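You operate a simulated robot arm through the tools that you are given. There is no shell and no other tool. Be economical: measure what you need, move in short steps, check, and stop when the job is done.

The job below is to be done with a simulated robot arm. You get a single attempt, and the scene is never put back.

JOB
End the video call: cover the lens, screen off, mute, aim the webcam away from the chair.
Fine: pointer on the grey mark, cover slid over the lens, volume knob at OFF; the webcam stays on the monitor.

The check looks at the end state, three seconds after you hand in, the way a careful person would. Anything else that was tipped, shoved, dropped, spilled or broken makes it a failure. A push-on lid holds only when it is set on centred and level and pressed home; a screw cap is set on level and turned clockwise until tight.

ROBOT AND FRAMES
A 6-joint arm with a two-finger parallel gripper, fixed in place. Base frame: the origin is at the foot of the arm, x ahead of it, y to its left, z up. Units: mm, rad, N and s.
Its first joint turns from -2.897 to 2.897 rad. Payload 4.1 kg.
The TCP is the grasp point between the finger pads, 23 mm short of the fingertips. In the tool frame z runs along the fingers and y along their closing line. Largest opening 94 mm; finger width 38, thickness 10; the body of the gripper, 54 by 96 mm, starts 39 mm behind the TCP.
Orientation is told as [roll, pitch, yaw] about the base's x, y, z axes, in that order, counted from this pose: with the fingers straight down and closing along the base's y, the tool's x points along the base's -x, its y along +y and its z along -z.

CONTROLS
- The arm moves only by the tool servo_tool. Its argument "series" is one flat list of numbers, 7 for each row, row after row: the shift along the tool's x, y, z in cm, then the turn, a rotation vector about the tool's x, y, z in rad, then the opening, from 0 (shut) to 1 (fully open). In form: [tx, ty, tz, rx, ry, rz, jaw, tx, ty, tz, rx, ry, rz, jaw, ...]. A call has 1 to 12 rows; each row is the pose to reach, as a shift and turn from the pose commanded when the call began, along the tool's axes at that moment. A row lasts 0.2 s, in which the tool goes at most 50 mm and 0.15 rad; a call with a longer step from one row to the next is refused whole, and so is a gripper value outside its range. Where a pose cannot be reached the arm comes as near as it can. A force on the tool above 40 N (or 10 N above the force at the start of the call, whichever is more), or a blocked arm, ends the call early, and 0.2 s more pass. Each finger travels about 45 mm/s and halts on what it meets, pressing with about 33 N; the grip force reading is that of the motor and also rises with nothing between the fingers. The clock runs only during rows and for 0.2 s after the last one: add rows that repeat a pose to give the fingers time. The reply holds the time, the measured pose of the TCP, the force on the tool along the base axes, the opening and the grip force, in the units named above and with some noise.
- Cameras (640 x 400 px; columns grow to the right, rows downward): "scene" is fixed at [221.2, 500.3, 1625.6]; the picture's right is [-0.94, -0.33, 0.00], its down [-0.16, 0.45, -0.88] and it looks along [0.29, -0.83, -0.48] (base axes); focal length 342 px, centre (320, 200). "wrist" rides on the gripper at [86, 16, -74] in the tool frame; the picture's right is [-0.18, 0.98, 0.00], its down [-0.58, -0.11, -0.81] and it looks along [-0.79, -0.15, 0.59] (tool axes); focal length 243 px, centre (320, 200). There is no depth. A picture from a camera that has moved, and an enlarged one, comes with that camera's place and axes in the base frame and with its lens.
- camera(camera): a new picture of that camera. It takes no simulated time.
- raise_lower(by): slides the trunk up (or, below 0, down) by that many mm; the arm rides with it, the base frame stays. It gives what a move gives, with no picture.
- zoom(camera, box): a new picture of the part [left, top, right, bottom] of that camera's present view, enlarged. It takes no simulated time.
- finish_job(): hands the job in; it is judged then, once.

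Work in short steps. Places have to be worked out from the pictures, the camera data and where the tool is seen: move nearer, look again, correct. Check each grasp and each placing, and mend what went wrong. You have 120 turns and 84 pictures in all, those below and enlarged ones among them. Open the gripper and draw the arm clear of the work before you hand the job in, unless the task says otherwise; then end with one line.

The tools are called after "Emit:" as a command line: name --argument value ..., lists and objects as JSON in quotes. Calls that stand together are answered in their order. servo_tool: Moves the arm, as the interface text tells. Its arguments: {"type":"object","properties":{"series":{"type":"array","items":{"type":"number"}}},"required":["series"]} The other tools are called the same way: raise_lower (by) slides the trunk up or down; camera (camera) takes a picture; zoom (camera, box) takes an enlarged picture of a part of a camera's view; finish_job () hands the job in.

At the start:

```text
clock: 0.0
position: [239.4, -176.8, 1422.6]
ee_rot: [0.001, 0.0, -0.001]
wrist_force: [0.4, 0.6, -0.2]
finger_gap: 93.7
finger_force: 0.1
trunk travel left (down, up): [-552.0, 38.0]
```

scene: 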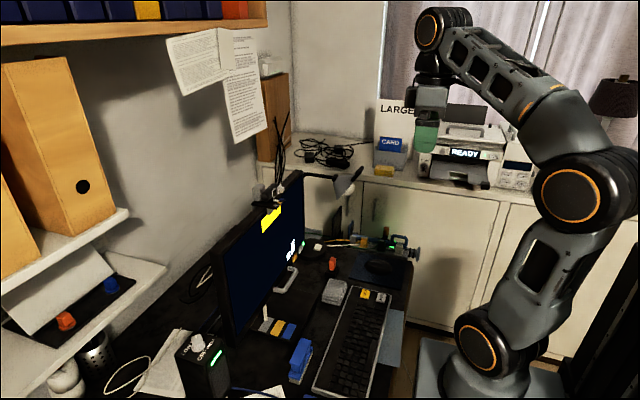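
wrist: 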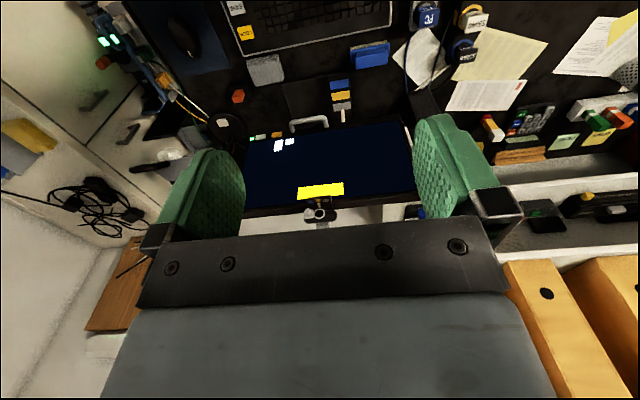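

The webcam sits on top of the monitor, nearly straight ahead of the wrist camera. I'll enlarge the views to find its parts, the screen controls and the knob.

Emit:
zoom --camera "wrist" --box '[220, 80, 420, 240]'

Emit:
zoom --camera "scene" --box '[220, 160, 340, 240]'

Emit:
zoom --camera "scene" --box '[160, 230, 420, 400]'

Emit:
zoom --camera "wrist" --box '[380, 0, 640, 180]'

```text
2.50 times, centred on (320, 160) of wrist
camera zoom: at [153.6, -160.0, 1496.4], right [0.18, 0.98, 0.0], down [0.58, -0.11, 0.81], along [0.79, -0.15, -0.59], focal length 606 px, centre (320, 300)
```

zoom: 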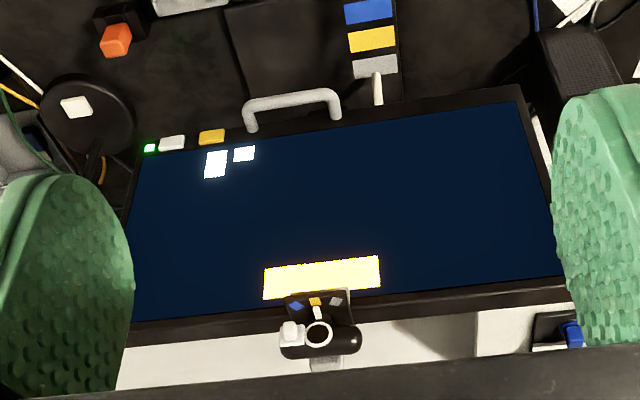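

```text
5.00 times, centred on (280, 200) of scene
camera zoom: at [221.2, 500.3, 1625.6], right [-0.94, -0.33, 0.0], down [-0.16, 0.45, -0.88], along [0.29, -0.83, -0.48], focal length 1710 px, centre (520, 200)
```

zoom: 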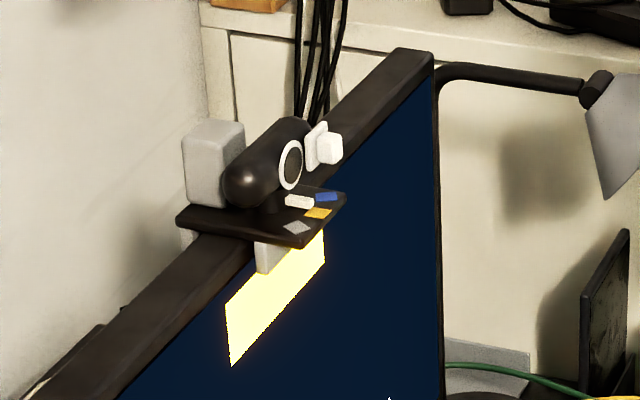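

```text
2.35 times, centred on (290, 315) of scene
camera zoom: at [221.2, 500.3, 1625.6], right [-0.94, -0.33, 0.0], down [-0.16, 0.45, -0.88], along [0.29, -0.83, -0.48], focal length 805 px, centre (391, -71)
```

zoom: 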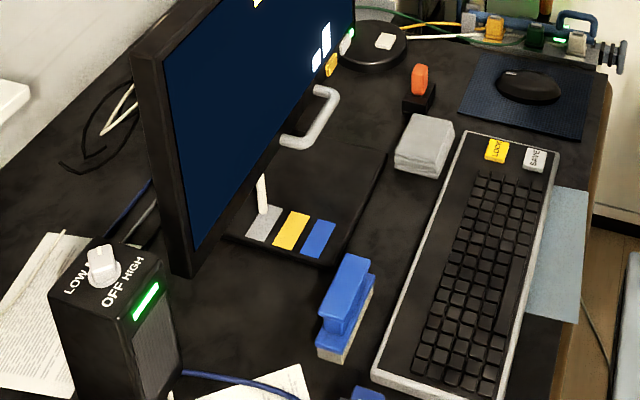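

```text
2.22 times, centred on (510, 90) of wrist
camera zoom: at [153.6, -160.0, 1496.4], right [0.18, 0.98, 0.0], down [0.58, -0.11, 0.81], along [0.79, -0.15, -0.59], focal length 539 px, centre (-102, 444)
```

zoom: 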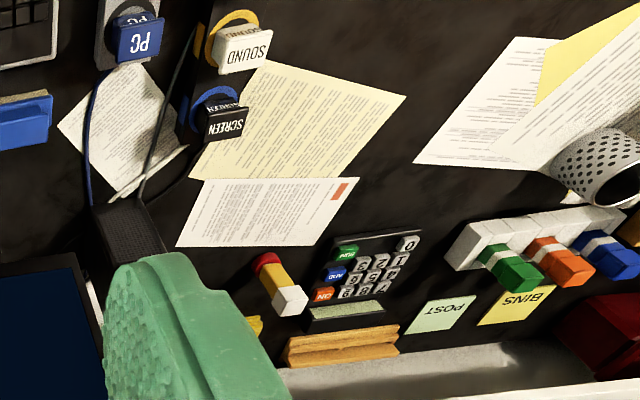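

The webcam lens triangulates to about (617, -250, 1188), facing the robot, with its white cover knob on the -y side. The white pointer is on yellow and grey is on the +y side. I'll move nearer, staying high, to look at the webcam.

Emit:
servo_tool --series '[-4, -0.7, 1.2, 0, 0, 0, 1, -8, -1.4, 2.4, 0, 0, 0, 1, -12, -2.1, 3.6, 0, 0, 0, 1, -16, -2.8, 4.8, 0, 0, 0, 1, -20, -3.5, 6, 0, 0, 0, 1, -22, -4, 7, 0, 0, 0, 1]'

Emit:
camera --camera "wrist"

Emit:
camera --camera "scene"

```text
clock: 1.4
position: [461.0, -215.9, 1352.3]
ee_rot: [-0.001, 0.0, 0.001]
wrist_force: [0.6, 0.1, 0.3]
finger_gap: 94.0
finger_force: 0.0
trunk travel left (down, up): [-552.0, 38.0]
```

```text
77 pictures are left
camera wrist: at [374.5, -199.9, 1426.2], right [0.18, 0.98, 0.0], down [0.58, -0.11, 0.81], along [0.79, -0.15, -0.59], focal length 243 px, centre (320, 200)
```

wrist: 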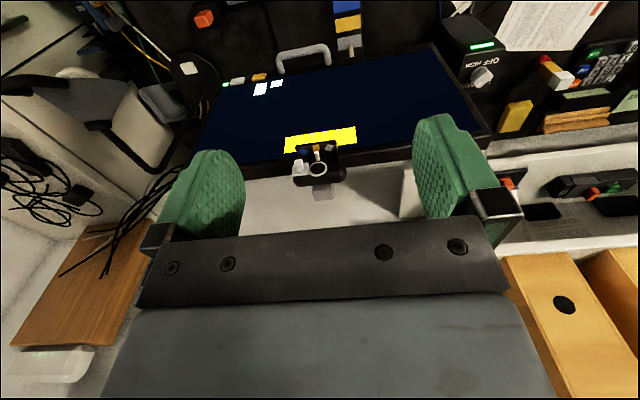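

```text
76 pictures are left
```

scene: 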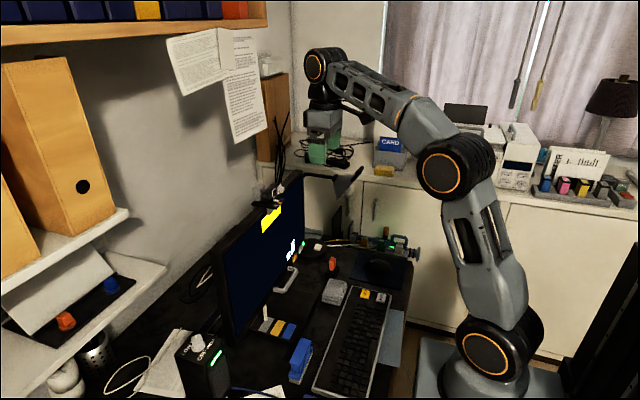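

Emit:
zoom --camera "wrist" --box '[270, 115, 370, 215]'

Emit:
zoom --camera "wrist" --box '[430, 20, 530, 120]'

Emit:
zoom --camera "wrist" --box '[210, 30, 370, 130]'

```text
4.00 times, centred on (320, 165) of wrist
camera zoom: at [374.5, -199.9, 1426.2], right [0.18, 0.98, 0.0], down [0.58, -0.11, 0.81], along [0.79, -0.15, -0.59], focal length 970 px, centre (320, 340)
```

zoom: 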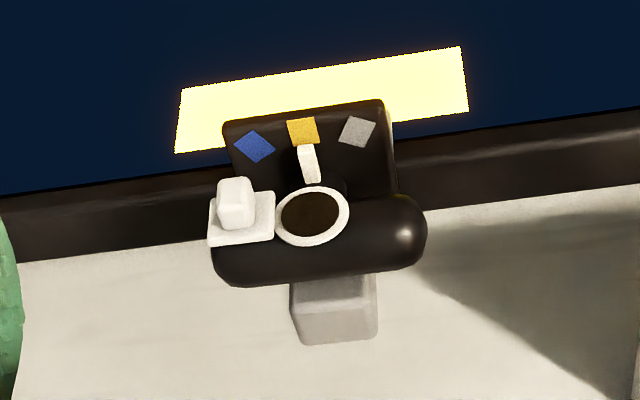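

```text
4.00 times, centred on (480, 70) of wrist
camera zoom: at [374.5, -199.9, 1426.2], right [0.18, 0.98, 0.0], down [0.58, -0.11, 0.81], along [0.79, -0.15, -0.59], focal length 970 px, centre (-320, 720)
```

zoom: 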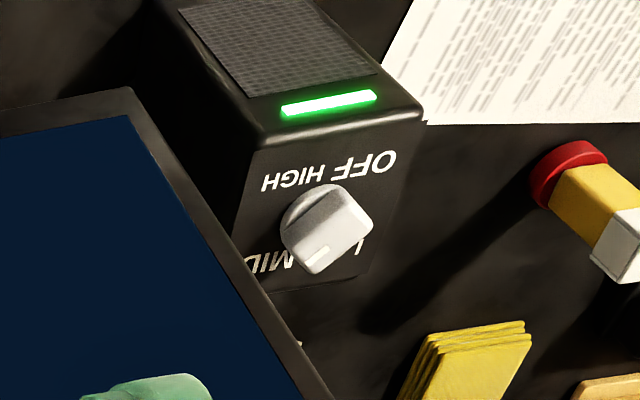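

```text
4.00 times, centred on (290, 80) of wrist
camera zoom: at [374.5, -199.9, 1426.2], right [0.18, 0.98, 0.0], down [0.58, -0.11, 0.81], along [0.79, -0.15, -0.59], focal length 970 px, centre (440, 680)
```

zoom: 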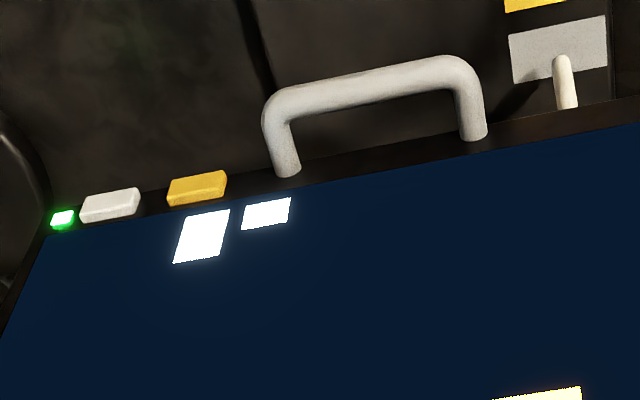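

The screen top lies along y at x≈612. The knob is at about (607, -274, 1188), and the pan axis is near (641, -249) with about 25° from yellow to grey. I'll tilt the tool 0.5 rad forward and go to a standoff in front of the cover knob.

Emit:
servo_tool --series '[-1.2, -1.2, 3, 0, -0.1, 0, 0.45, -2.4, -2.4, 6, 0, -0.2, 0, 0.45, -3.6, -3.6, 9, 0, -0.3, 0, 0.45, -4.8, -4.8, 12, 0, -0.4, 0, 0.45, -5.9, -5.8, 15.1, 0, -0.5, 0, 0.45, -5.9, -5.8, 15.1, 0, -0.5, 0, 0.45]'

Emit:
camera --camera "wrist"

Emit:
zoom --camera "scene" --box '[220, 140, 340, 220]'

```text
clock: 2.8
position: [519.2, -275.1, 1202.1]
ee_rot: [0.0, -0.501, 0.002]
wrist_force: [0.3, -0.8, 0.6]
finger_gap: 42.4
finger_force: 0.1
trunk travel left (down, up): [-552.0, 38.0]
```

```text
72 pictures are left
camera wrist: at [408.1, -258.2, 1224.3], right [0.16, 0.98, 0.09], down [0.12, -0.11, 0.99], along [0.98, -0.15, -0.14], focal length 243 px, centre (320, 200)
```

wrist: 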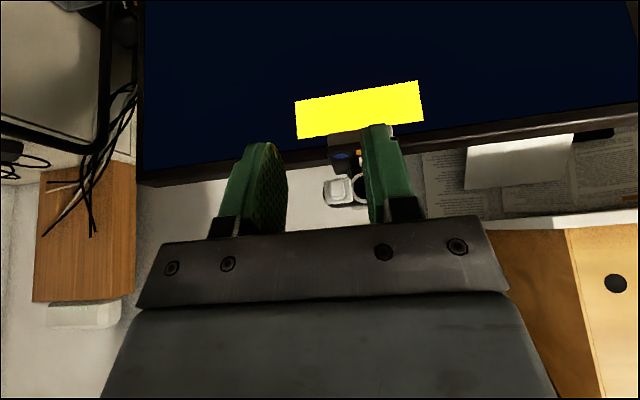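

```text
5.00 times, centred on (280, 180) of scene
camera zoom: at [221.2, 500.3, 1625.6], right [-0.94, -0.33, 0.0], down [-0.16, 0.45, -0.88], along [0.29, -0.83, -0.48], focal length 1710 px, centre (520, 300)
```

zoom: 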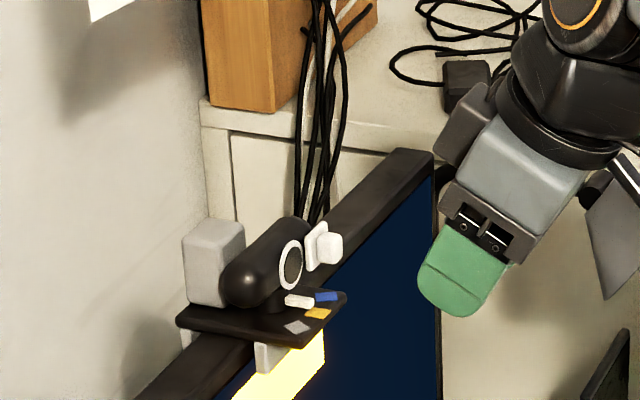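

The knob reads as (605, -273, 1189.6), agreeing with my estimate. I'm advancing 45 mm and looking again.

Emit:
servo_tool --series '[-1.98, 0.1, 1.08, 0, 0, 0, 0.45, -3.95, 0.2, 2.16, 0, 0, 0, 0.45]'

Emit:
camera --camera "wrist"

Emit:
zoom --camera "scene" --box '[235, 160, 325, 220]'

```text
clock: 3.4
position: [565.2, -273.4, 1201.6]
ee_rot: [0.0, -0.498, -0.001]
wrist_force: [0.7, -1.4, 0.3]
finger_gap: 42.5
finger_force: 0.0
trunk travel left (down, up): [-552.0, 38.0]
```

```text
70 pictures are left
camera wrist: at [453.8, -255.7, 1224.2], right [0.16, 0.98, 0.09], down [0.12, -0.11, 0.99], along [0.98, -0.15, -0.14], focal length 243 px, centre (320, 200)
```

wrist: 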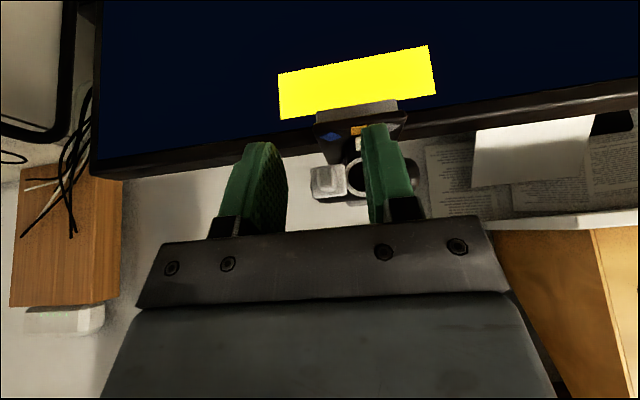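

```text
6.67 times, centred on (280, 190) of scene
camera zoom: at [221.2, 500.3, 1625.6], right [-0.94, -0.33, 0.0], down [-0.16, 0.45, -0.88], along [0.29, -0.83, -0.48], focal length 2280 px, centre (587, 267)
```

zoom: 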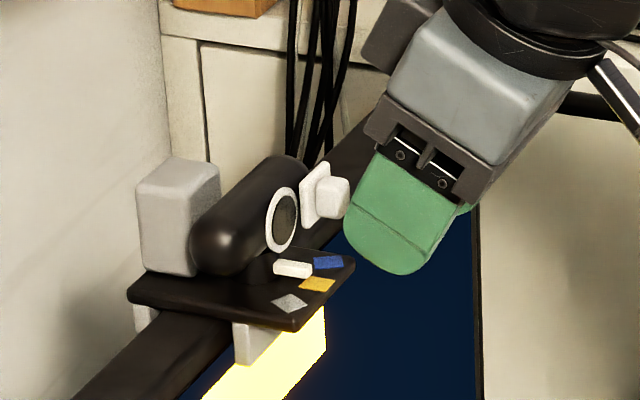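

The knob is between the fingers at y≈-274. I'm advancing another 16 mm so the fingers straddle it.

Emit:
servo_tool --series '[-0.63, -0.05, 0.52, 0, 0, 0, 0.45, -1.26, -0.1, 1.03, 0, 0, 0, 0.45]'

Emit:
camera --camera "wrist"

Emit:
zoom --camera "scene" --box '[235, 160, 325, 220]'

```text
clock: 4.0
position: [581.2, -273.4, 1198.1]
ee_rot: [0.0, -0.499, 0.0]
wrist_force: [-0.3, 0.0, -0.4]
finger_gap: 42.1
finger_force: 0.0
trunk travel left (down, up): [-552.0, 38.0]
```

```text
68 pictures are left
camera wrist: at [469.1, -256.8, 1221.4], right [0.16, 0.98, 0.09], down [0.12, -0.11, 0.99], along [0.98, -0.15, -0.14], focal length 243 px, centre (320, 200)
```

wrist: 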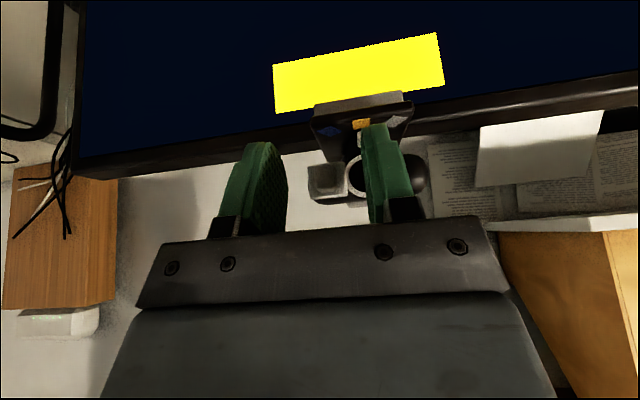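

```text
6.67 times, centred on (280, 190) of scene
camera zoom: at [221.2, 500.3, 1625.6], right [-0.94, -0.33, 0.0], down [-0.16, 0.45, -0.88], along [0.29, -0.83, -0.48], focal length 2280 px, centre (587, 267)
```

zoom: 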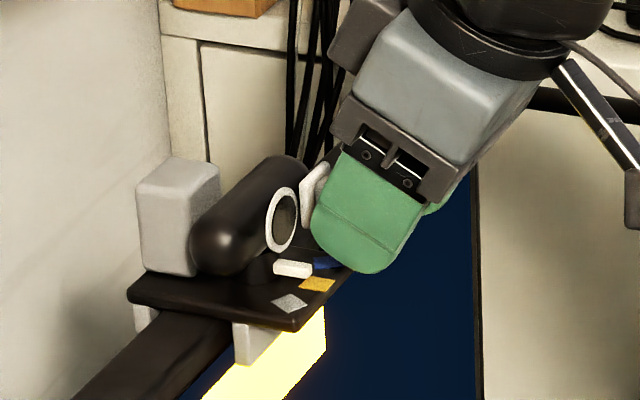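

The fingers straddle the knob. I'll close to a loose bracket about it and check.

Emit:
servo_tool --series '[0, 0, 0, 0, 0, 0, 0.32, 0, 0, 0, 0, 0, 0, 0.2, 0, 0, 0, 0, 0, 0, 0.18]'

Emit:
zoom --camera "wrist" --box '[240, 80, 440, 220]'

```text
clock: 4.8
position: [580.1, -273.0, 1200.2]
ee_rot: [0.0, -0.499, 0.0]
wrist_force: [0.0, -0.9, 0.4]
finger_gap: 17.0
finger_force: 0.0
trunk travel left (down, up): [-552.0, 38.0]
```

```text
2.86 times, centred on (340, 150) of wrist
camera zoom: at [468.7, -256.8, 1221.5], right [0.16, 0.98, 0.09], down [0.12, -0.11, 0.99], along [0.98, -0.15, -0.14], focal length 693 px, centre (263, 343)
```

zoom: 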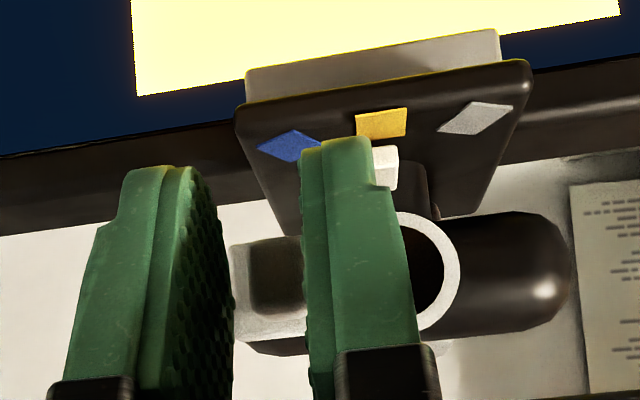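

The knob sits between the fingers, nearer the lens-side one. I'll slide 12 mm toward the lens and check what moves.

Emit:
servo_tool --series '[0, 0.3, 0, 0, 0, 0, 0.18, 0, 0.6, 0, 0, 0, 0, 0.18, 0, 0.9, 0, 0, 0, 0, 0.18, 0, 1.2, 0, 0, 0, 0, 0.18]'

Emit:
zoom --camera "wrist" --box '[240, 80, 440, 220]'

```text
clock: 5.8
position: [579.2, -262.1, 1199.1]
ee_rot: [-0.001, -0.501, -0.001]
wrist_force: [0.9, -0.9, -0.5]
finger_gap: 17.0
finger_force: 0.1
trunk travel left (down, up): [-552.0, 38.0]
```

```text
2.86 times, centred on (340, 150) of wrist
camera zoom: at [468.4, -244.7, 1221.9], right [0.16, 0.98, 0.09], down [0.12, -0.11, 0.99], along [0.98, -0.15, -0.14], focal length 693 px, centre (263, 343)
```

zoom: 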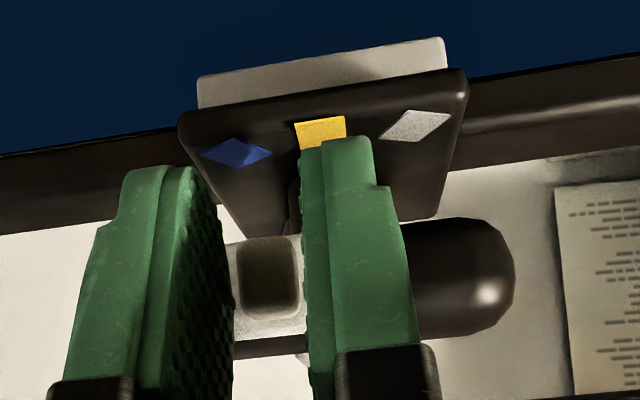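

The cover is sliding; the knob is now at y≈-263, and the yellow banner on the screen has gone. I'll slide about 13 mm more.

Emit:
servo_tool --series '[0, 0.3, 0, 0, 0, 0, 0.18, 0, 0.6, 0, 0, 0, 0, 0.18, 0, 0.9, 0, 0, 0, 0, 0.18, 0, 1.1, 0, 0, 0, 0, 0.18, 0, 1.3, 0, 0, 0, 0, 0.18]'

Emit:
zoom --camera "wrist" --box '[240, 80, 440, 220]'

Emit:
zoom --camera "scene" --box '[235, 160, 325, 220]'

```text
clock: 7.0
position: [580.1, -249.2, 1198.1]
ee_rot: [0.001, -0.5, -0.001]
wrist_force: [-1.0, 0.4, -0.2]
finger_gap: 16.9
finger_force: 0.0
trunk travel left (down, up): [-552.0, 38.0]
```

```text
2.86 times, centred on (340, 150) of wrist
camera zoom: at [468.6, -232.1, 1221.6], right [0.16, 0.98, 0.09], down [0.12, -0.11, 0.99], along [0.98, -0.15, -0.14], focal length 693 px, centre (263, 343)
```

zoom: 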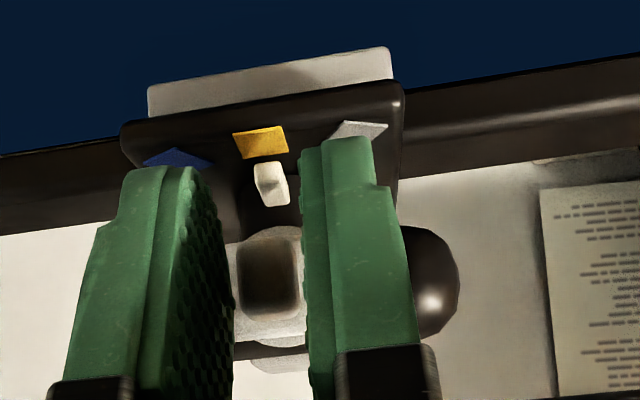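

```text
6.67 times, centred on (280, 190) of scene
camera zoom: at [221.2, 500.3, 1625.6], right [-0.94, -0.33, 0.0], down [-0.16, 0.45, -0.88], along [0.29, -0.83, -0.48], focal length 2280 px, centre (587, 267)
```

zoom: 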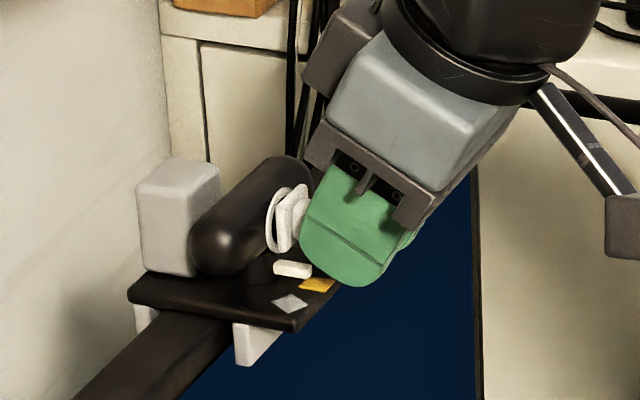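

The knob is at y≈-250.6, close to the lens centre at about -249.5. I'll nudge it 1.5 mm more, then back out and look.

Emit:
servo_tool --series '[0, 0.15, 0, 0, 0, 0, 0.18, 0, 0.15, 0, 0, 0, 0, 0.24, 1.76, 0.15, -0.96, 0, 0, 0, 0.24, 5.27, 0.15, -2.87, 0, 0, 0, 0.24]'

Emit:
zoom --camera "wrist" --box '[240, 80, 440, 220]'

Emit:
zoom --camera "scene" --box '[235, 160, 325, 220]'

```text
clock: 8.0
position: [518.1, -248.0, 1199.4]
ee_rot: [0.0, -0.5, 0.0]
wrist_force: [0.4, 0.5, 0.2]
finger_gap: 22.5
finger_force: 0.1
trunk travel left (down, up): [-552.0, 38.0]
```

```text
2.86 times, centred on (340, 150) of wrist
camera zoom: at [407.4, -230.1, 1221.4], right [0.16, 0.98, 0.09], down [0.12, -0.11, 0.99], along [0.98, -0.15, -0.14], focal length 693 px, centre (263, 343)
```

zoom: 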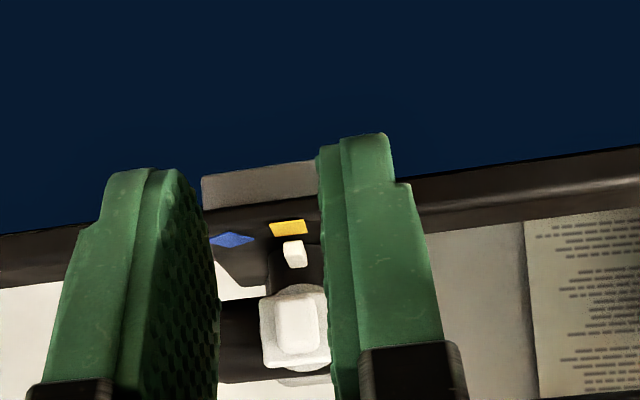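

```text
6.67 times, centred on (280, 190) of scene
camera zoom: at [221.2, 500.3, 1625.6], right [-0.94, -0.33, 0.0], down [-0.16, 0.45, -0.88], along [0.29, -0.83, -0.48], focal length 2280 px, centre (587, 267)
```

zoom: 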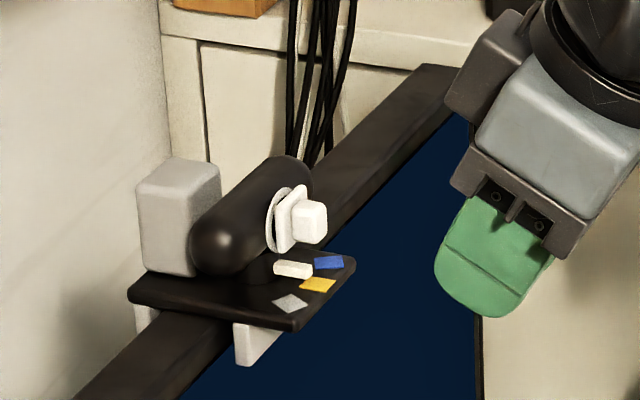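

The cover appears to sit over the lens. Next I'll pan the webcam: close the fingers and move to just in front of the capsule's +y end.

Emit:
servo_tool --series '[0, 2.9, 0, 0, 0, 0, 0.1, 0, 2.9, 0, 0, 0, 0, 0, -2.4, 2.9, 1.3, 0, 0, 0, 0, -4.83, 2.9, 2.63, 0, 0, 0, 0]'

Emit:
zoom --camera "wrist" --box '[220, 80, 420, 220]'

Emit:
zoom --camera "scene" --box '[235, 160, 325, 220]'

```text
clock: 9.0
position: [574.2, -218.5, 1199.1]
ee_rot: [0.0, -0.498, 0.002]
wrist_force: [0.0, -0.7, -0.3]
finger_gap: 0.1
finger_force: 32.6
trunk travel left (down, up): [-552.0, 38.0]
```

```text
2.86 times, centred on (320, 150) of wrist
camera zoom: at [463.4, -201.8, 1221.4], right [0.16, 0.98, 0.09], down [0.12, -0.11, 0.99], along [0.98, -0.15, -0.14], focal length 693 px, centre (320, 343)
```

zoom: 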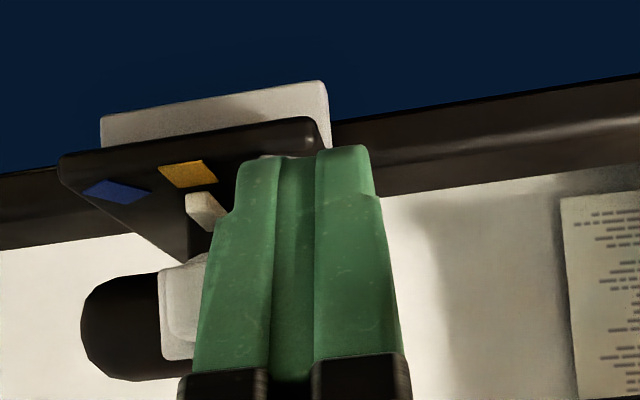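

```text
6.67 times, centred on (280, 190) of scene
camera zoom: at [221.2, 500.3, 1625.6], right [-0.94, -0.33, 0.0], down [-0.16, 0.45, -0.88], along [0.29, -0.83, -0.48], focal length 2280 px, centre (587, 267)
```

zoom: 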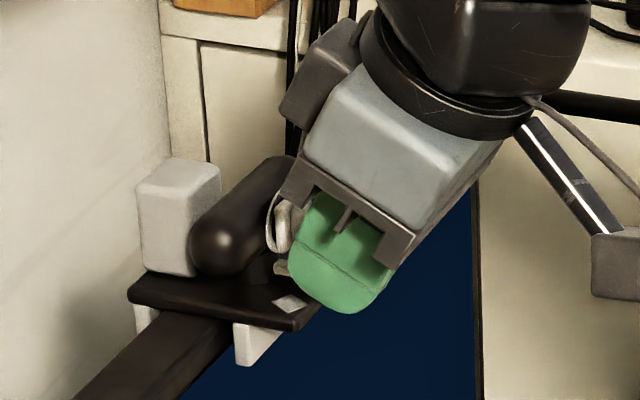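

To clear the mark plate and the swinging pointer, I'll raise 7 mm and shift 2.5 mm in +y, then advance toward contact.

Emit:
servo_tool --series '[-0.335, 0.25, -0.61, 0, 0, 0, 0, -0.86, 0.25, -0.33, 0, 0, 0, 0, -1.39, 0.25, -0.04, 0, 0, 0, 0, -1.91, 0.25, 0.25, 0, 0, 0, 0, -2.26, 0.25, 0.44, 0, 0, 0, 0]'

Emit:
zoom --camera "scene" --box '[235, 160, 325, 220]'

Emit:
zoom --camera "wrist" --box '[220, 80, 420, 220]'

```text
clock: 10.2
position: [597.1, -214.8, 1205.6]
ee_rot: [0.0, -0.5, 0.0]
wrist_force: [-1.3, 0.2, -0.6]
finger_gap: 0.2
finger_force: 32.8
trunk travel left (down, up): [-552.0, 38.0]
```

```text
6.67 times, centred on (280, 190) of scene
camera zoom: at [221.2, 500.3, 1625.6], right [-0.94, -0.33, 0.0], down [-0.16, 0.45, -0.88], along [0.29, -0.83, -0.48], focal length 2280 px, centre (587, 267)
```

zoom: 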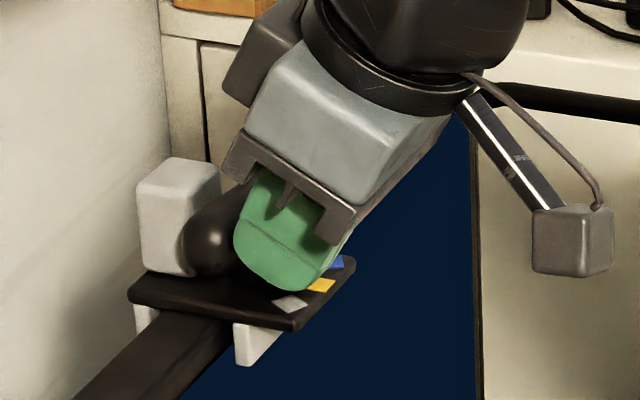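

```text
2.86 times, centred on (320, 150) of wrist
camera zoom: at [485.4, -199.0, 1228.9], right [0.16, 0.98, 0.09], down [0.12, -0.11, 0.99], along [0.98, -0.15, -0.14], focal length 693 px, centre (320, 343)
```

zoom: 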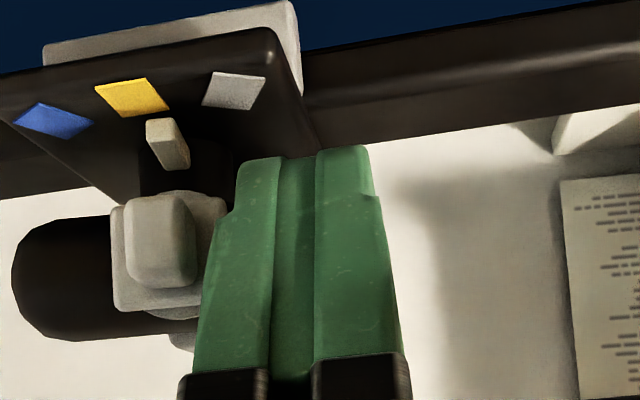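

The pointer has begun to turn, or is close to it, with no force reading yet. I'll push on 8 mm in small steps.

Emit:
servo_tool --series '[-0.18, 0, 0.1, 0, 0, 0, 0, -0.35, 0, 0.19, 0, 0, 0, 0, -0.53, 0, 0.29, 0, 0, 0, 0, -0.7, 0, 0.38, 0, 0, 0, 0]'

Emit:
zoom --camera "wrist" --box '[220, 80, 420, 220]'

```text
clock: 11.2
position: [604.4, -215.8, 1206.1]
ee_rot: [0.0, -0.5, -0.001]
wrist_force: [-0.8, 0.8, -0.2]
finger_gap: 0.0
finger_force: 32.5
trunk travel left (down, up): [-552.0, 38.0]
```

```text
2.86 times, centred on (320, 150) of wrist
camera zoom: at [493.4, -198.8, 1228.9], right [0.16, 0.98, 0.09], down [0.12, -0.11, 0.99], along [0.98, -0.15, -0.14], focal length 693 px, centre (320, 343)
```

zoom: 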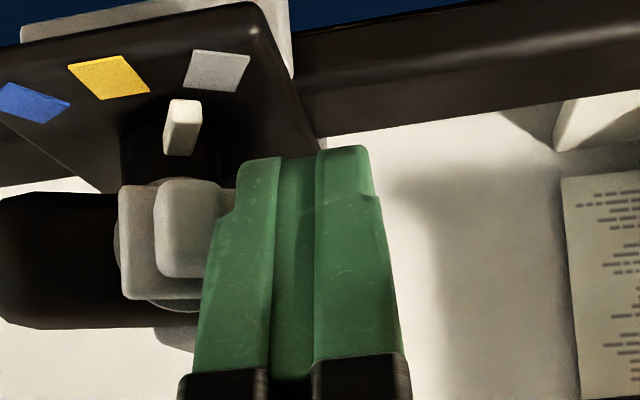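

It is turning freely, about half way. I'll shift 3 mm further out to clear the knob and push 4 mm.

Emit:
servo_tool --series '[0, 0.3, 0, 0, 0, 0, 0, -0.18, 0.3, 0.1, 0, 0, 0, 0, -0.35, 0.3, 0.19, 0, 0, 0, 0]'

Emit:
zoom --camera "wrist" --box '[220, 80, 420, 220]'

```text
clock: 12.0
position: [607.9, -212.3, 1206.2]
ee_rot: [0.0, -0.499, 0.0]
wrist_force: [0.1, 0.8, 0.5]
finger_gap: 0.1
finger_force: 33.2
trunk travel left (down, up): [-552.0, 38.0]
```

```text
2.86 times, centred on (320, 150) of wrist
camera zoom: at [497.4, -196.1, 1228.9], right [0.16, 0.98, 0.09], down [0.12, -0.11, 0.99], along [0.98, -0.15, -0.14], focal length 693 px, centre (320, 343)
```

zoom: 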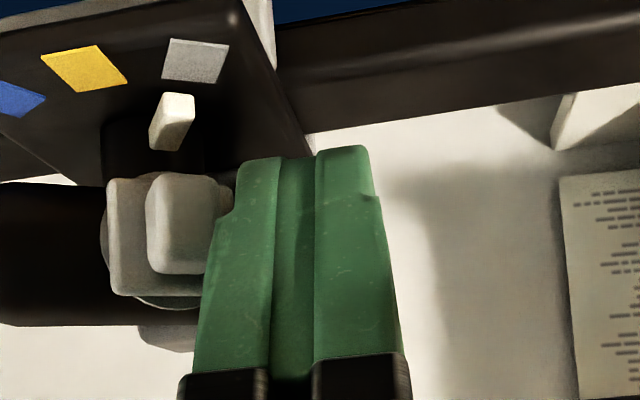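

The pointer is still a few degrees short of grey. Another 4 mm.

Emit:
servo_tool --series '[-0.18, 0.1, 0.1, 0, 0, 0, 0, -0.35, 0.1, 0.19, 0, 0, 0, 0]'

Emit:
zoom --camera "wrist" --box '[220, 80, 420, 220]'

```text
clock: 12.6
position: [613.3, -212.3, 1205.6]
ee_rot: [0.001, -0.499, -0.001]
wrist_force: [0.8, 0.3, 0.3]
finger_gap: 0.1
finger_force: 33.0
trunk travel left (down, up): [-552.0, 38.0]
```

```text
2.86 times, centred on (320, 150) of wrist
camera zoom: at [501.5, -195.1, 1228.9], right [0.16, 0.98, 0.09], down [0.12, -0.11, 0.99], along [0.98, -0.15, -0.14], focal length 693 px, centre (320, 343)
```

zoom: 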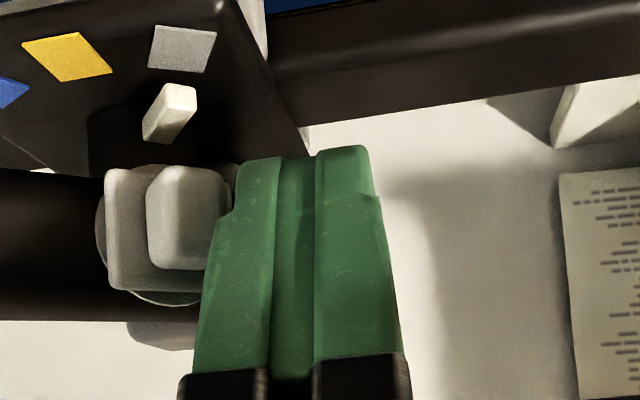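

The pointer looks near grey. I'll back off and look from clear positions before correcting.

Emit:
servo_tool --series '[2.6, 0, -1.4, 0, 0, 0, 0, 6.1, 0, -3.3, 0, 0, 0, 0, 5.6, -2, -7.5, 0, 0.1, 0, 0, 5.6, -4, -10.5, 0, 0.25, 0, 0]'

Emit:
zoom --camera "wrist" --box '[220, 60, 420, 200]'

Emit:
zoom --camera "scene" --box '[235, 160, 325, 220]'

```text
clock: 13.6
position: [514.0, -252.2, 1271.3]
ee_rot: [0.0, -0.246, 0.001]
wrist_force: [0.1, -0.7, -0.8]
finger_gap: 0.0
finger_force: 33.1
trunk travel left (down, up): [-552.0, 38.0]
```

```text
2.86 times, centred on (320, 130) of wrist
camera zoom: at [411.9, -235.3, 1320.8], right [0.18, 0.98, 0.05], down [0.36, -0.11, 0.92], along [0.91, -0.15, -0.38], focal length 693 px, centre (320, 400)
```

zoom: 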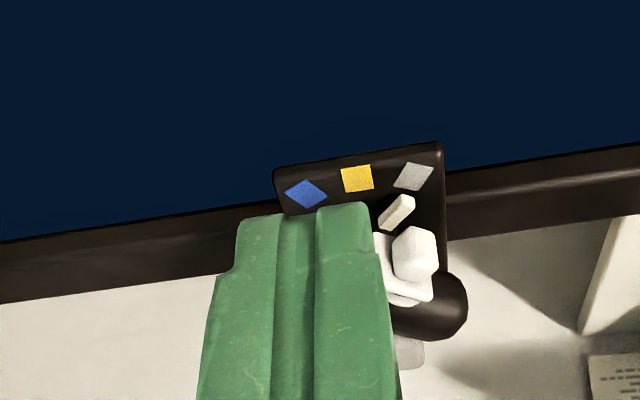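

```text
6.67 times, centred on (280, 190) of scene
camera zoom: at [221.2, 500.3, 1625.6], right [-0.94, -0.33, 0.0], down [-0.16, 0.45, -0.88], along [0.29, -0.83, -0.48], focal length 2280 px, centre (587, 267)
```

zoom: 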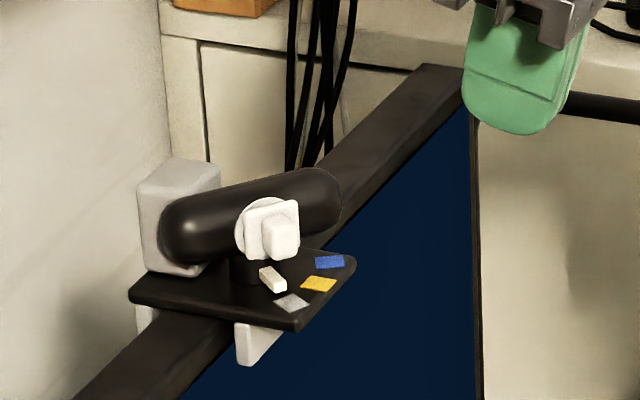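

From here the pointer looks close to grey but may be slightly past. I'll open the fingers and tilt back for a steep look down at the dial.

Emit:
servo_tool --series '[-0.5, 0.1, -1, 0, 0.13, 0, 0.2, -1, 0.3, -2, 0, 0.26, 0, 0.4, -1.5, 0.5, -2.3, 0, 0.39, 0, 0.6, -2.2, 0.6, -2.33, 0, 0.52, 0, 0.8, -2.23, 0.6, -2.33, 0, 0.65, 0, 1, -2.23, 0.6, -2.33, 0, 0.65, 0, 1]'

Emit:
zoom --camera "wrist" --box '[240, 100, 400, 220]'

```text
clock: 15.0
position: [486.3, -230.4, 1253.5]
ee_rot: [-0.001, 0.4, 0.0]
wrist_force: [-0.3, 0.8, -0.8]
finger_gap: 93.9
finger_force: 0.1
out of reach, approached as far as the arm can: row 4, 5, 6
trunk travel left (down, up): [-552.0, 38.0]
```

```text
3.33 times, centred on (320, 160) of wrist
camera zoom: at [436.6, -213.8, 1354.5], right [0.17, 0.98, -0.07], down [0.85, -0.11, 0.52], along [0.5, -0.15, -0.85], focal length 809 px, centre (320, 333)
```

zoom: 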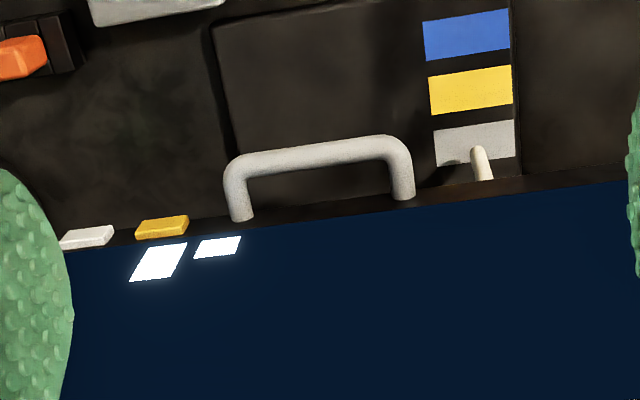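

Emit:
zoom --camera "wrist" --box '[270, 200, 390, 300]'

```text
4.00 times, centred on (330, 250) of wrist
camera zoom: at [436.6, -213.8, 1354.5], right [0.17, 0.98, -0.07], down [0.85, -0.11, 0.52], along [0.5, -0.15, -0.85], focal length 970 px, centre (280, 0)
```

zoom: 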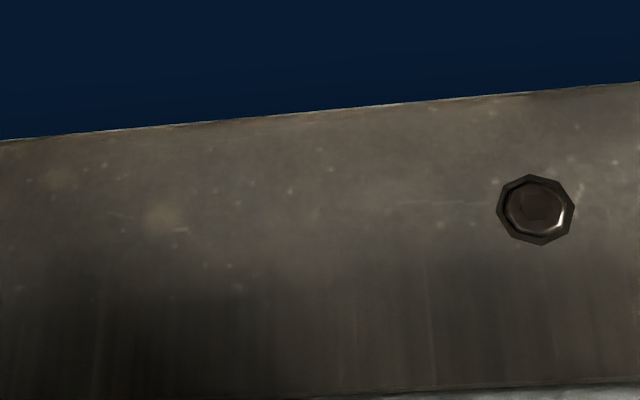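

The gripper blocks that view. I'm returning to the earlier vertical viewing pose near (461, -216, 1352).

Emit:
servo_tool --series '[1.5, 0.3, -2, 0, -0.1, 0, 1, 3, 0.7, -4, 0, -0.2, 0, 1, 4.5, 1, -6, 0, -0.3, 0, 1, 6.15, 1.4, -8.15, 0, -0.4, 0, 1]'

Emit:
zoom --camera "wrist" --box '[270, 115, 370, 215]'

```text
clock: 16.0
position: [462.3, -217.0, 1353.0]
ee_rot: [0.001, -0.001, 0.0]
wrist_force: [-0.3, -0.1, -0.4]
finger_gap: 94.1
finger_force: 0.0
trunk travel left (down, up): [-552.0, 38.0]
```

```text
4.00 times, centred on (320, 165) of wrist
camera zoom: at [375.0, -199.1, 1426.6], right [0.18, 0.98, 0.0], down [0.58, -0.11, 0.81], along [0.79, -0.15, -0.59], focal length 970 px, centre (320, 340)
```

zoom: 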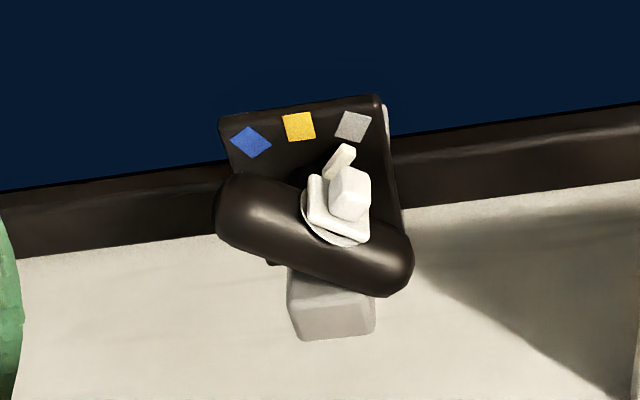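

Emit:
zoom --camera "wrist" --box '[305, 130, 345, 180]'

```text
8.00 times, centred on (325, 155) of wrist
camera zoom: at [375.0, -199.1, 1426.6], right [0.18, 0.98, 0.0], down [0.58, -0.11, 0.81], along [0.79, -0.15, -0.59], focal length 1941 px, centre (280, 560)
```

zoom: 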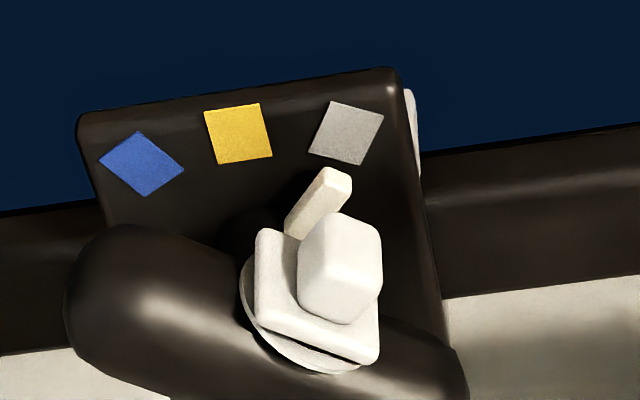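

Measured directions suggest the webcam has turned 35-39° against about 28-30° to grey, so it may be past. I'll zoom in from the scene camera for a second view.

Emit:
zoom --camera "scene" --box '[250, 180, 290, 210]'

```text
13.33 times, centred on (270, 195) of scene
camera zoom: at [221.2, 500.3, 1625.6], right [-0.94, -0.33, 0.0], down [-0.16, 0.45, -0.88], along [0.29, -0.83, -0.48], focal length 4561 px, centre (987, 267)
```

zoom: 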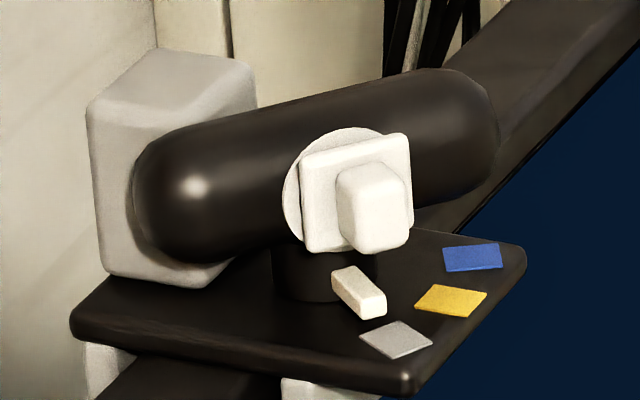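

From this view the pointer's line meets the grey tile, but its direction reads about 38-40° and the tile's about 30-35°. I'll nudge it back a few degrees by pushing the -y end of the capsule, moving first to a standoff.

Emit:
servo_tool --series '[-1.8, -1.1, 2.9, 0, -0.1, 0, 0.6, -3.6, -2.2, 5.8, 0, -0.2, 0, 0.3, -5.4, -3.3, 8.8, 0, -0.3, 0, 0, -7.2, -4.4, 11.8, 0, -0.4, 0, 0, -9.0, -5.5, 14.7, 0, -0.5, 0, 0, -9.0, -5.5, 14.7, 0, -0.5, 0, 0]'

Emit:
zoom --camera "scene" --box '[250, 175, 298, 211]'

Emit:
zoom --camera "wrist" --box '[240, 100, 440, 220]'

```text
clock: 17.4
position: [552.0, -272.5, 1206.7]
ee_rot: [0.0, -0.498, -0.001]
wrist_force: [0.2, -0.3, 0.5]
finger_gap: 0.1
finger_force: 30.9
trunk travel left (down, up): [-552.0, 38.0]
```

```text
11.11 times, centred on (274, 193) of scene
camera zoom: at [221.2, 500.3, 1625.6], right [-0.94, -0.33, 0.0], down [-0.16, 0.45, -0.88], along [0.29, -0.83, -0.48], focal length 3801 px, centre (831, 278)
```

zoom: 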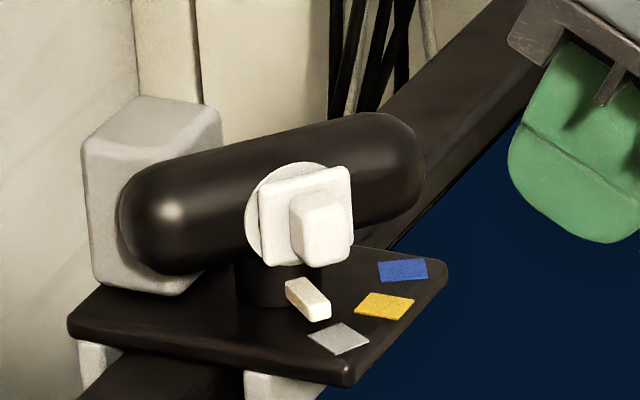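

```text
3.20 times, centred on (340, 160) of wrist
camera zoom: at [440.9, -254.6, 1229.1], right [0.16, 0.98, 0.09], down [0.12, -0.11, 0.99], along [0.98, -0.15, -0.14], focal length 776 px, centre (256, 328)
```

zoom: 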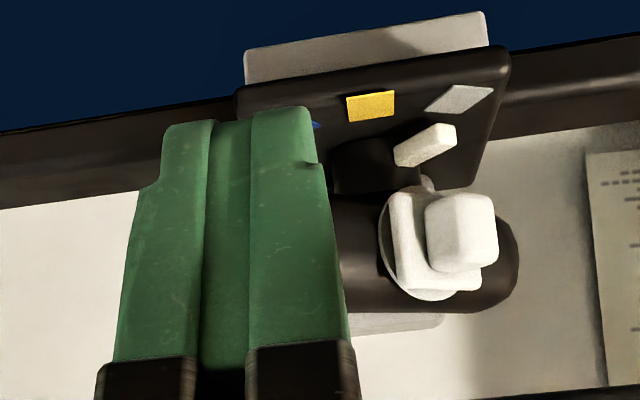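

The pointer line passes slightly beyond grey's centre here too. I'm advancing to near contact, then in 2 mm steps.

Emit:
servo_tool --series '[-0.88, 0, 0.48, 0, 0, 0, 0, -1.76, 0, 0.96, 0, 0, 0, 0, -2.02, 0, 1.1, 0, 0, 0, 0, -2.2, 0, 1.2, 0, 0, 0, 0]'

Emit:
zoom --camera "wrist" --box '[240, 100, 440, 220]'

Emit:
zoom --camera "scene" --box '[250, 175, 298, 211]'

```text
clock: 18.4
position: [576.4, -272.1, 1205.3]
ee_rot: [-0.001, -0.501, -0.002]
wrist_force: [-2.2, -2.2, 1.9]
finger_gap: 0.1
finger_force: 33.2
trunk travel left (down, up): [-552.0, 38.0]
```

```text
3.20 times, centred on (340, 160) of wrist
camera zoom: at [465.2, -255.5, 1229.0], right [0.16, 0.98, 0.09], down [0.12, -0.11, 0.99], along [0.98, -0.15, -0.14], focal length 776 px, centre (256, 328)
```

zoom: 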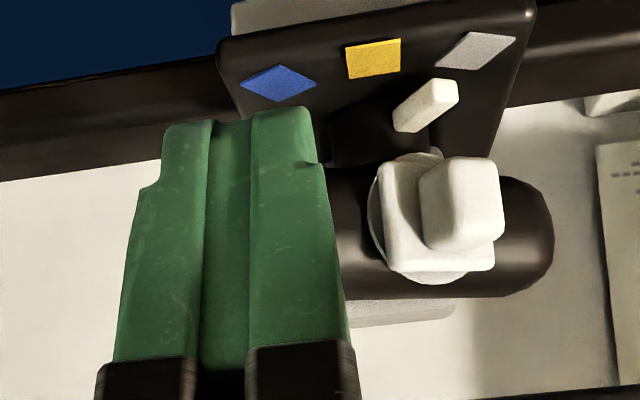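

```text
11.11 times, centred on (274, 193) of scene
camera zoom: at [221.2, 500.3, 1625.6], right [-0.94, -0.33, 0.0], down [-0.16, 0.45, -0.88], along [0.29, -0.83, -0.48], focal length 3801 px, centre (831, 278)
```

zoom: 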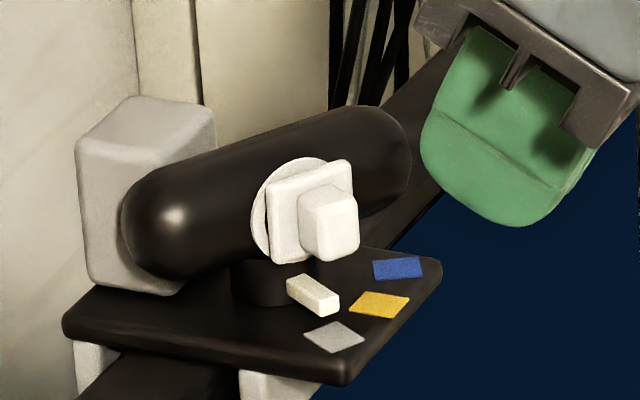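

The pointer swung back further than wanted, and the mount looks to have shifted by about 1-2 mm. I'll back off and check whether that was elastic.

Emit:
servo_tool --series '[1.76, 0, -0.96, 0, 0, 0, 0, 5.27, 0, -2.87, 0, 0, 0, 0, 5.27, 0, -2.87, 0, 0, 0, 0]'

Emit:
zoom --camera "scene" --box '[250, 175, 298, 211]'

Emit:
camera --camera "scene"

```text
clock: 19.2
position: [517.0, -270.4, 1206.2]
ee_rot: [0.002, -0.501, 0.0]
wrist_force: [0.0, 0.2, 0.2]
finger_gap: 0.0
finger_force: 33.2
trunk travel left (down, up): [-552.0, 38.0]
```

```text
11.11 times, centred on (274, 193) of scene
camera zoom: at [221.2, 500.3, 1625.6], right [-0.94, -0.33, 0.0], down [-0.16, 0.45, -0.88], along [0.29, -0.83, -0.48], focal length 3801 px, centre (831, 278)
```

zoom: 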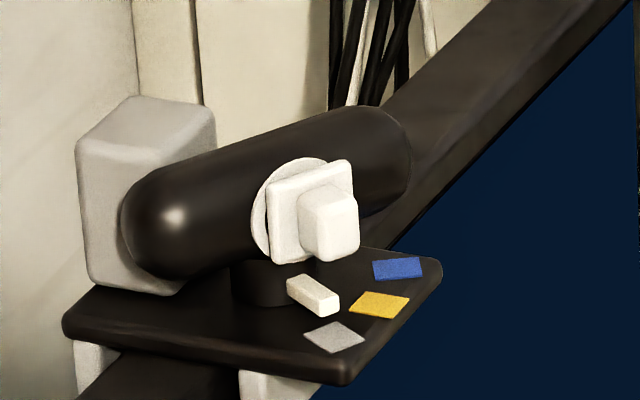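

```text
41 pictures are left
```

scene: 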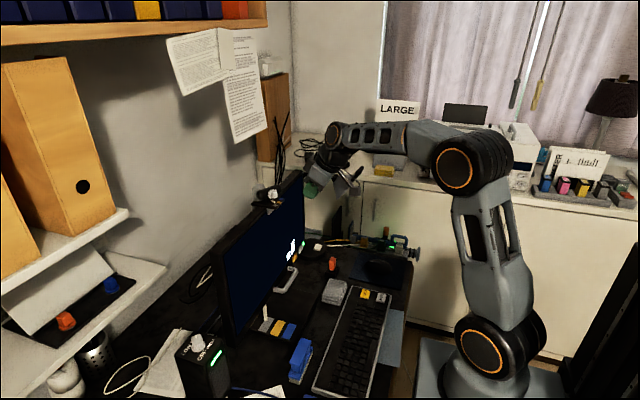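

The mount slid about 1.5 mm in +x but still sits on the monitor; the pointer is now at roughly 28-32°. I need a steeper view of the dial before any further nudge.

Emit:
servo_tool --series '[-1.2, 0.9, -2, 0, 0.12, 0, 0.2, -2.4, 1.8, -4, 0, 0.24, 0, 0.5, -3.6, 2.7, -6, 0, 0.36, 0, 0.8, -4.77, 3.5, -8.1, 0, 0.5, 0, 1, -4.77, 3.5, -8.1, 0, 0.5, 0, 1]'

Emit:
zoom --camera "wrist" --box '[290, 110, 350, 160]'

```text
clock: 20.4
position: [519.9, -236.4, 1298.4]
ee_rot: [0.0, 0.003, -0.002]
wrist_force: [0.9, -0.5, -0.3]
finger_gap: 94.0
finger_force: 0.1
trunk travel left (down, up): [-552.0, 38.0]
```

```text
8.00 times, centred on (320, 135) of wrist
camera zoom: at [433.8, -219.8, 1372.7], right [0.19, 0.98, 0.0], down [0.58, -0.11, 0.81], along [0.79, -0.15, -0.59], focal length 1941 px, centre (320, 720)
```

zoom: 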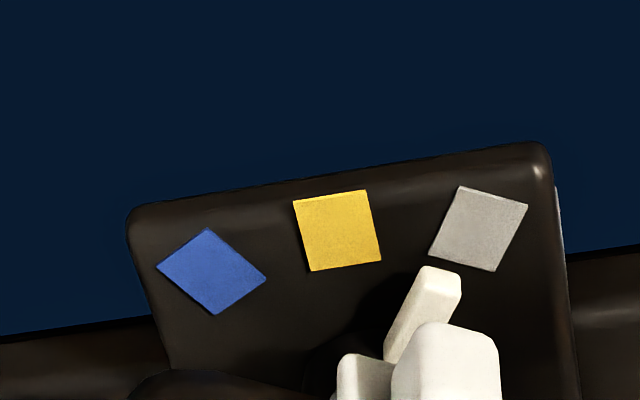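

From the tile edges, grey is at about 29-30°, and the pointer edge runs at about 31°, so the pointer is on grey now. I'll check that the cover is centred on the lens.

Emit:
zoom --camera "wrist" --box '[280, 130, 360, 190]'

```text
6.67 times, centred on (320, 160) of wrist
camera zoom: at [433.8, -219.8, 1372.7], right [0.19, 0.98, 0.0], down [0.58, -0.11, 0.81], along [0.79, -0.15, -0.59], focal length 1618 px, centre (320, 467)
```

zoom: 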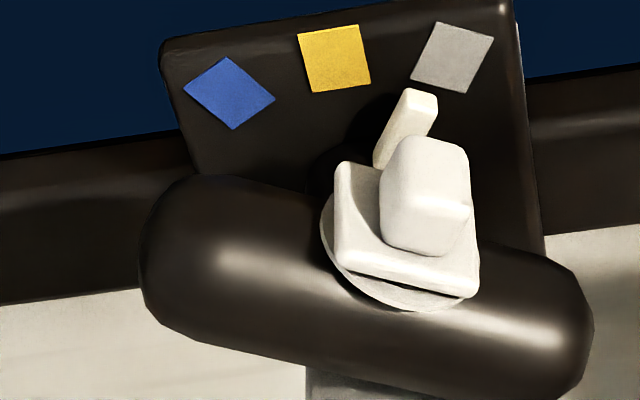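

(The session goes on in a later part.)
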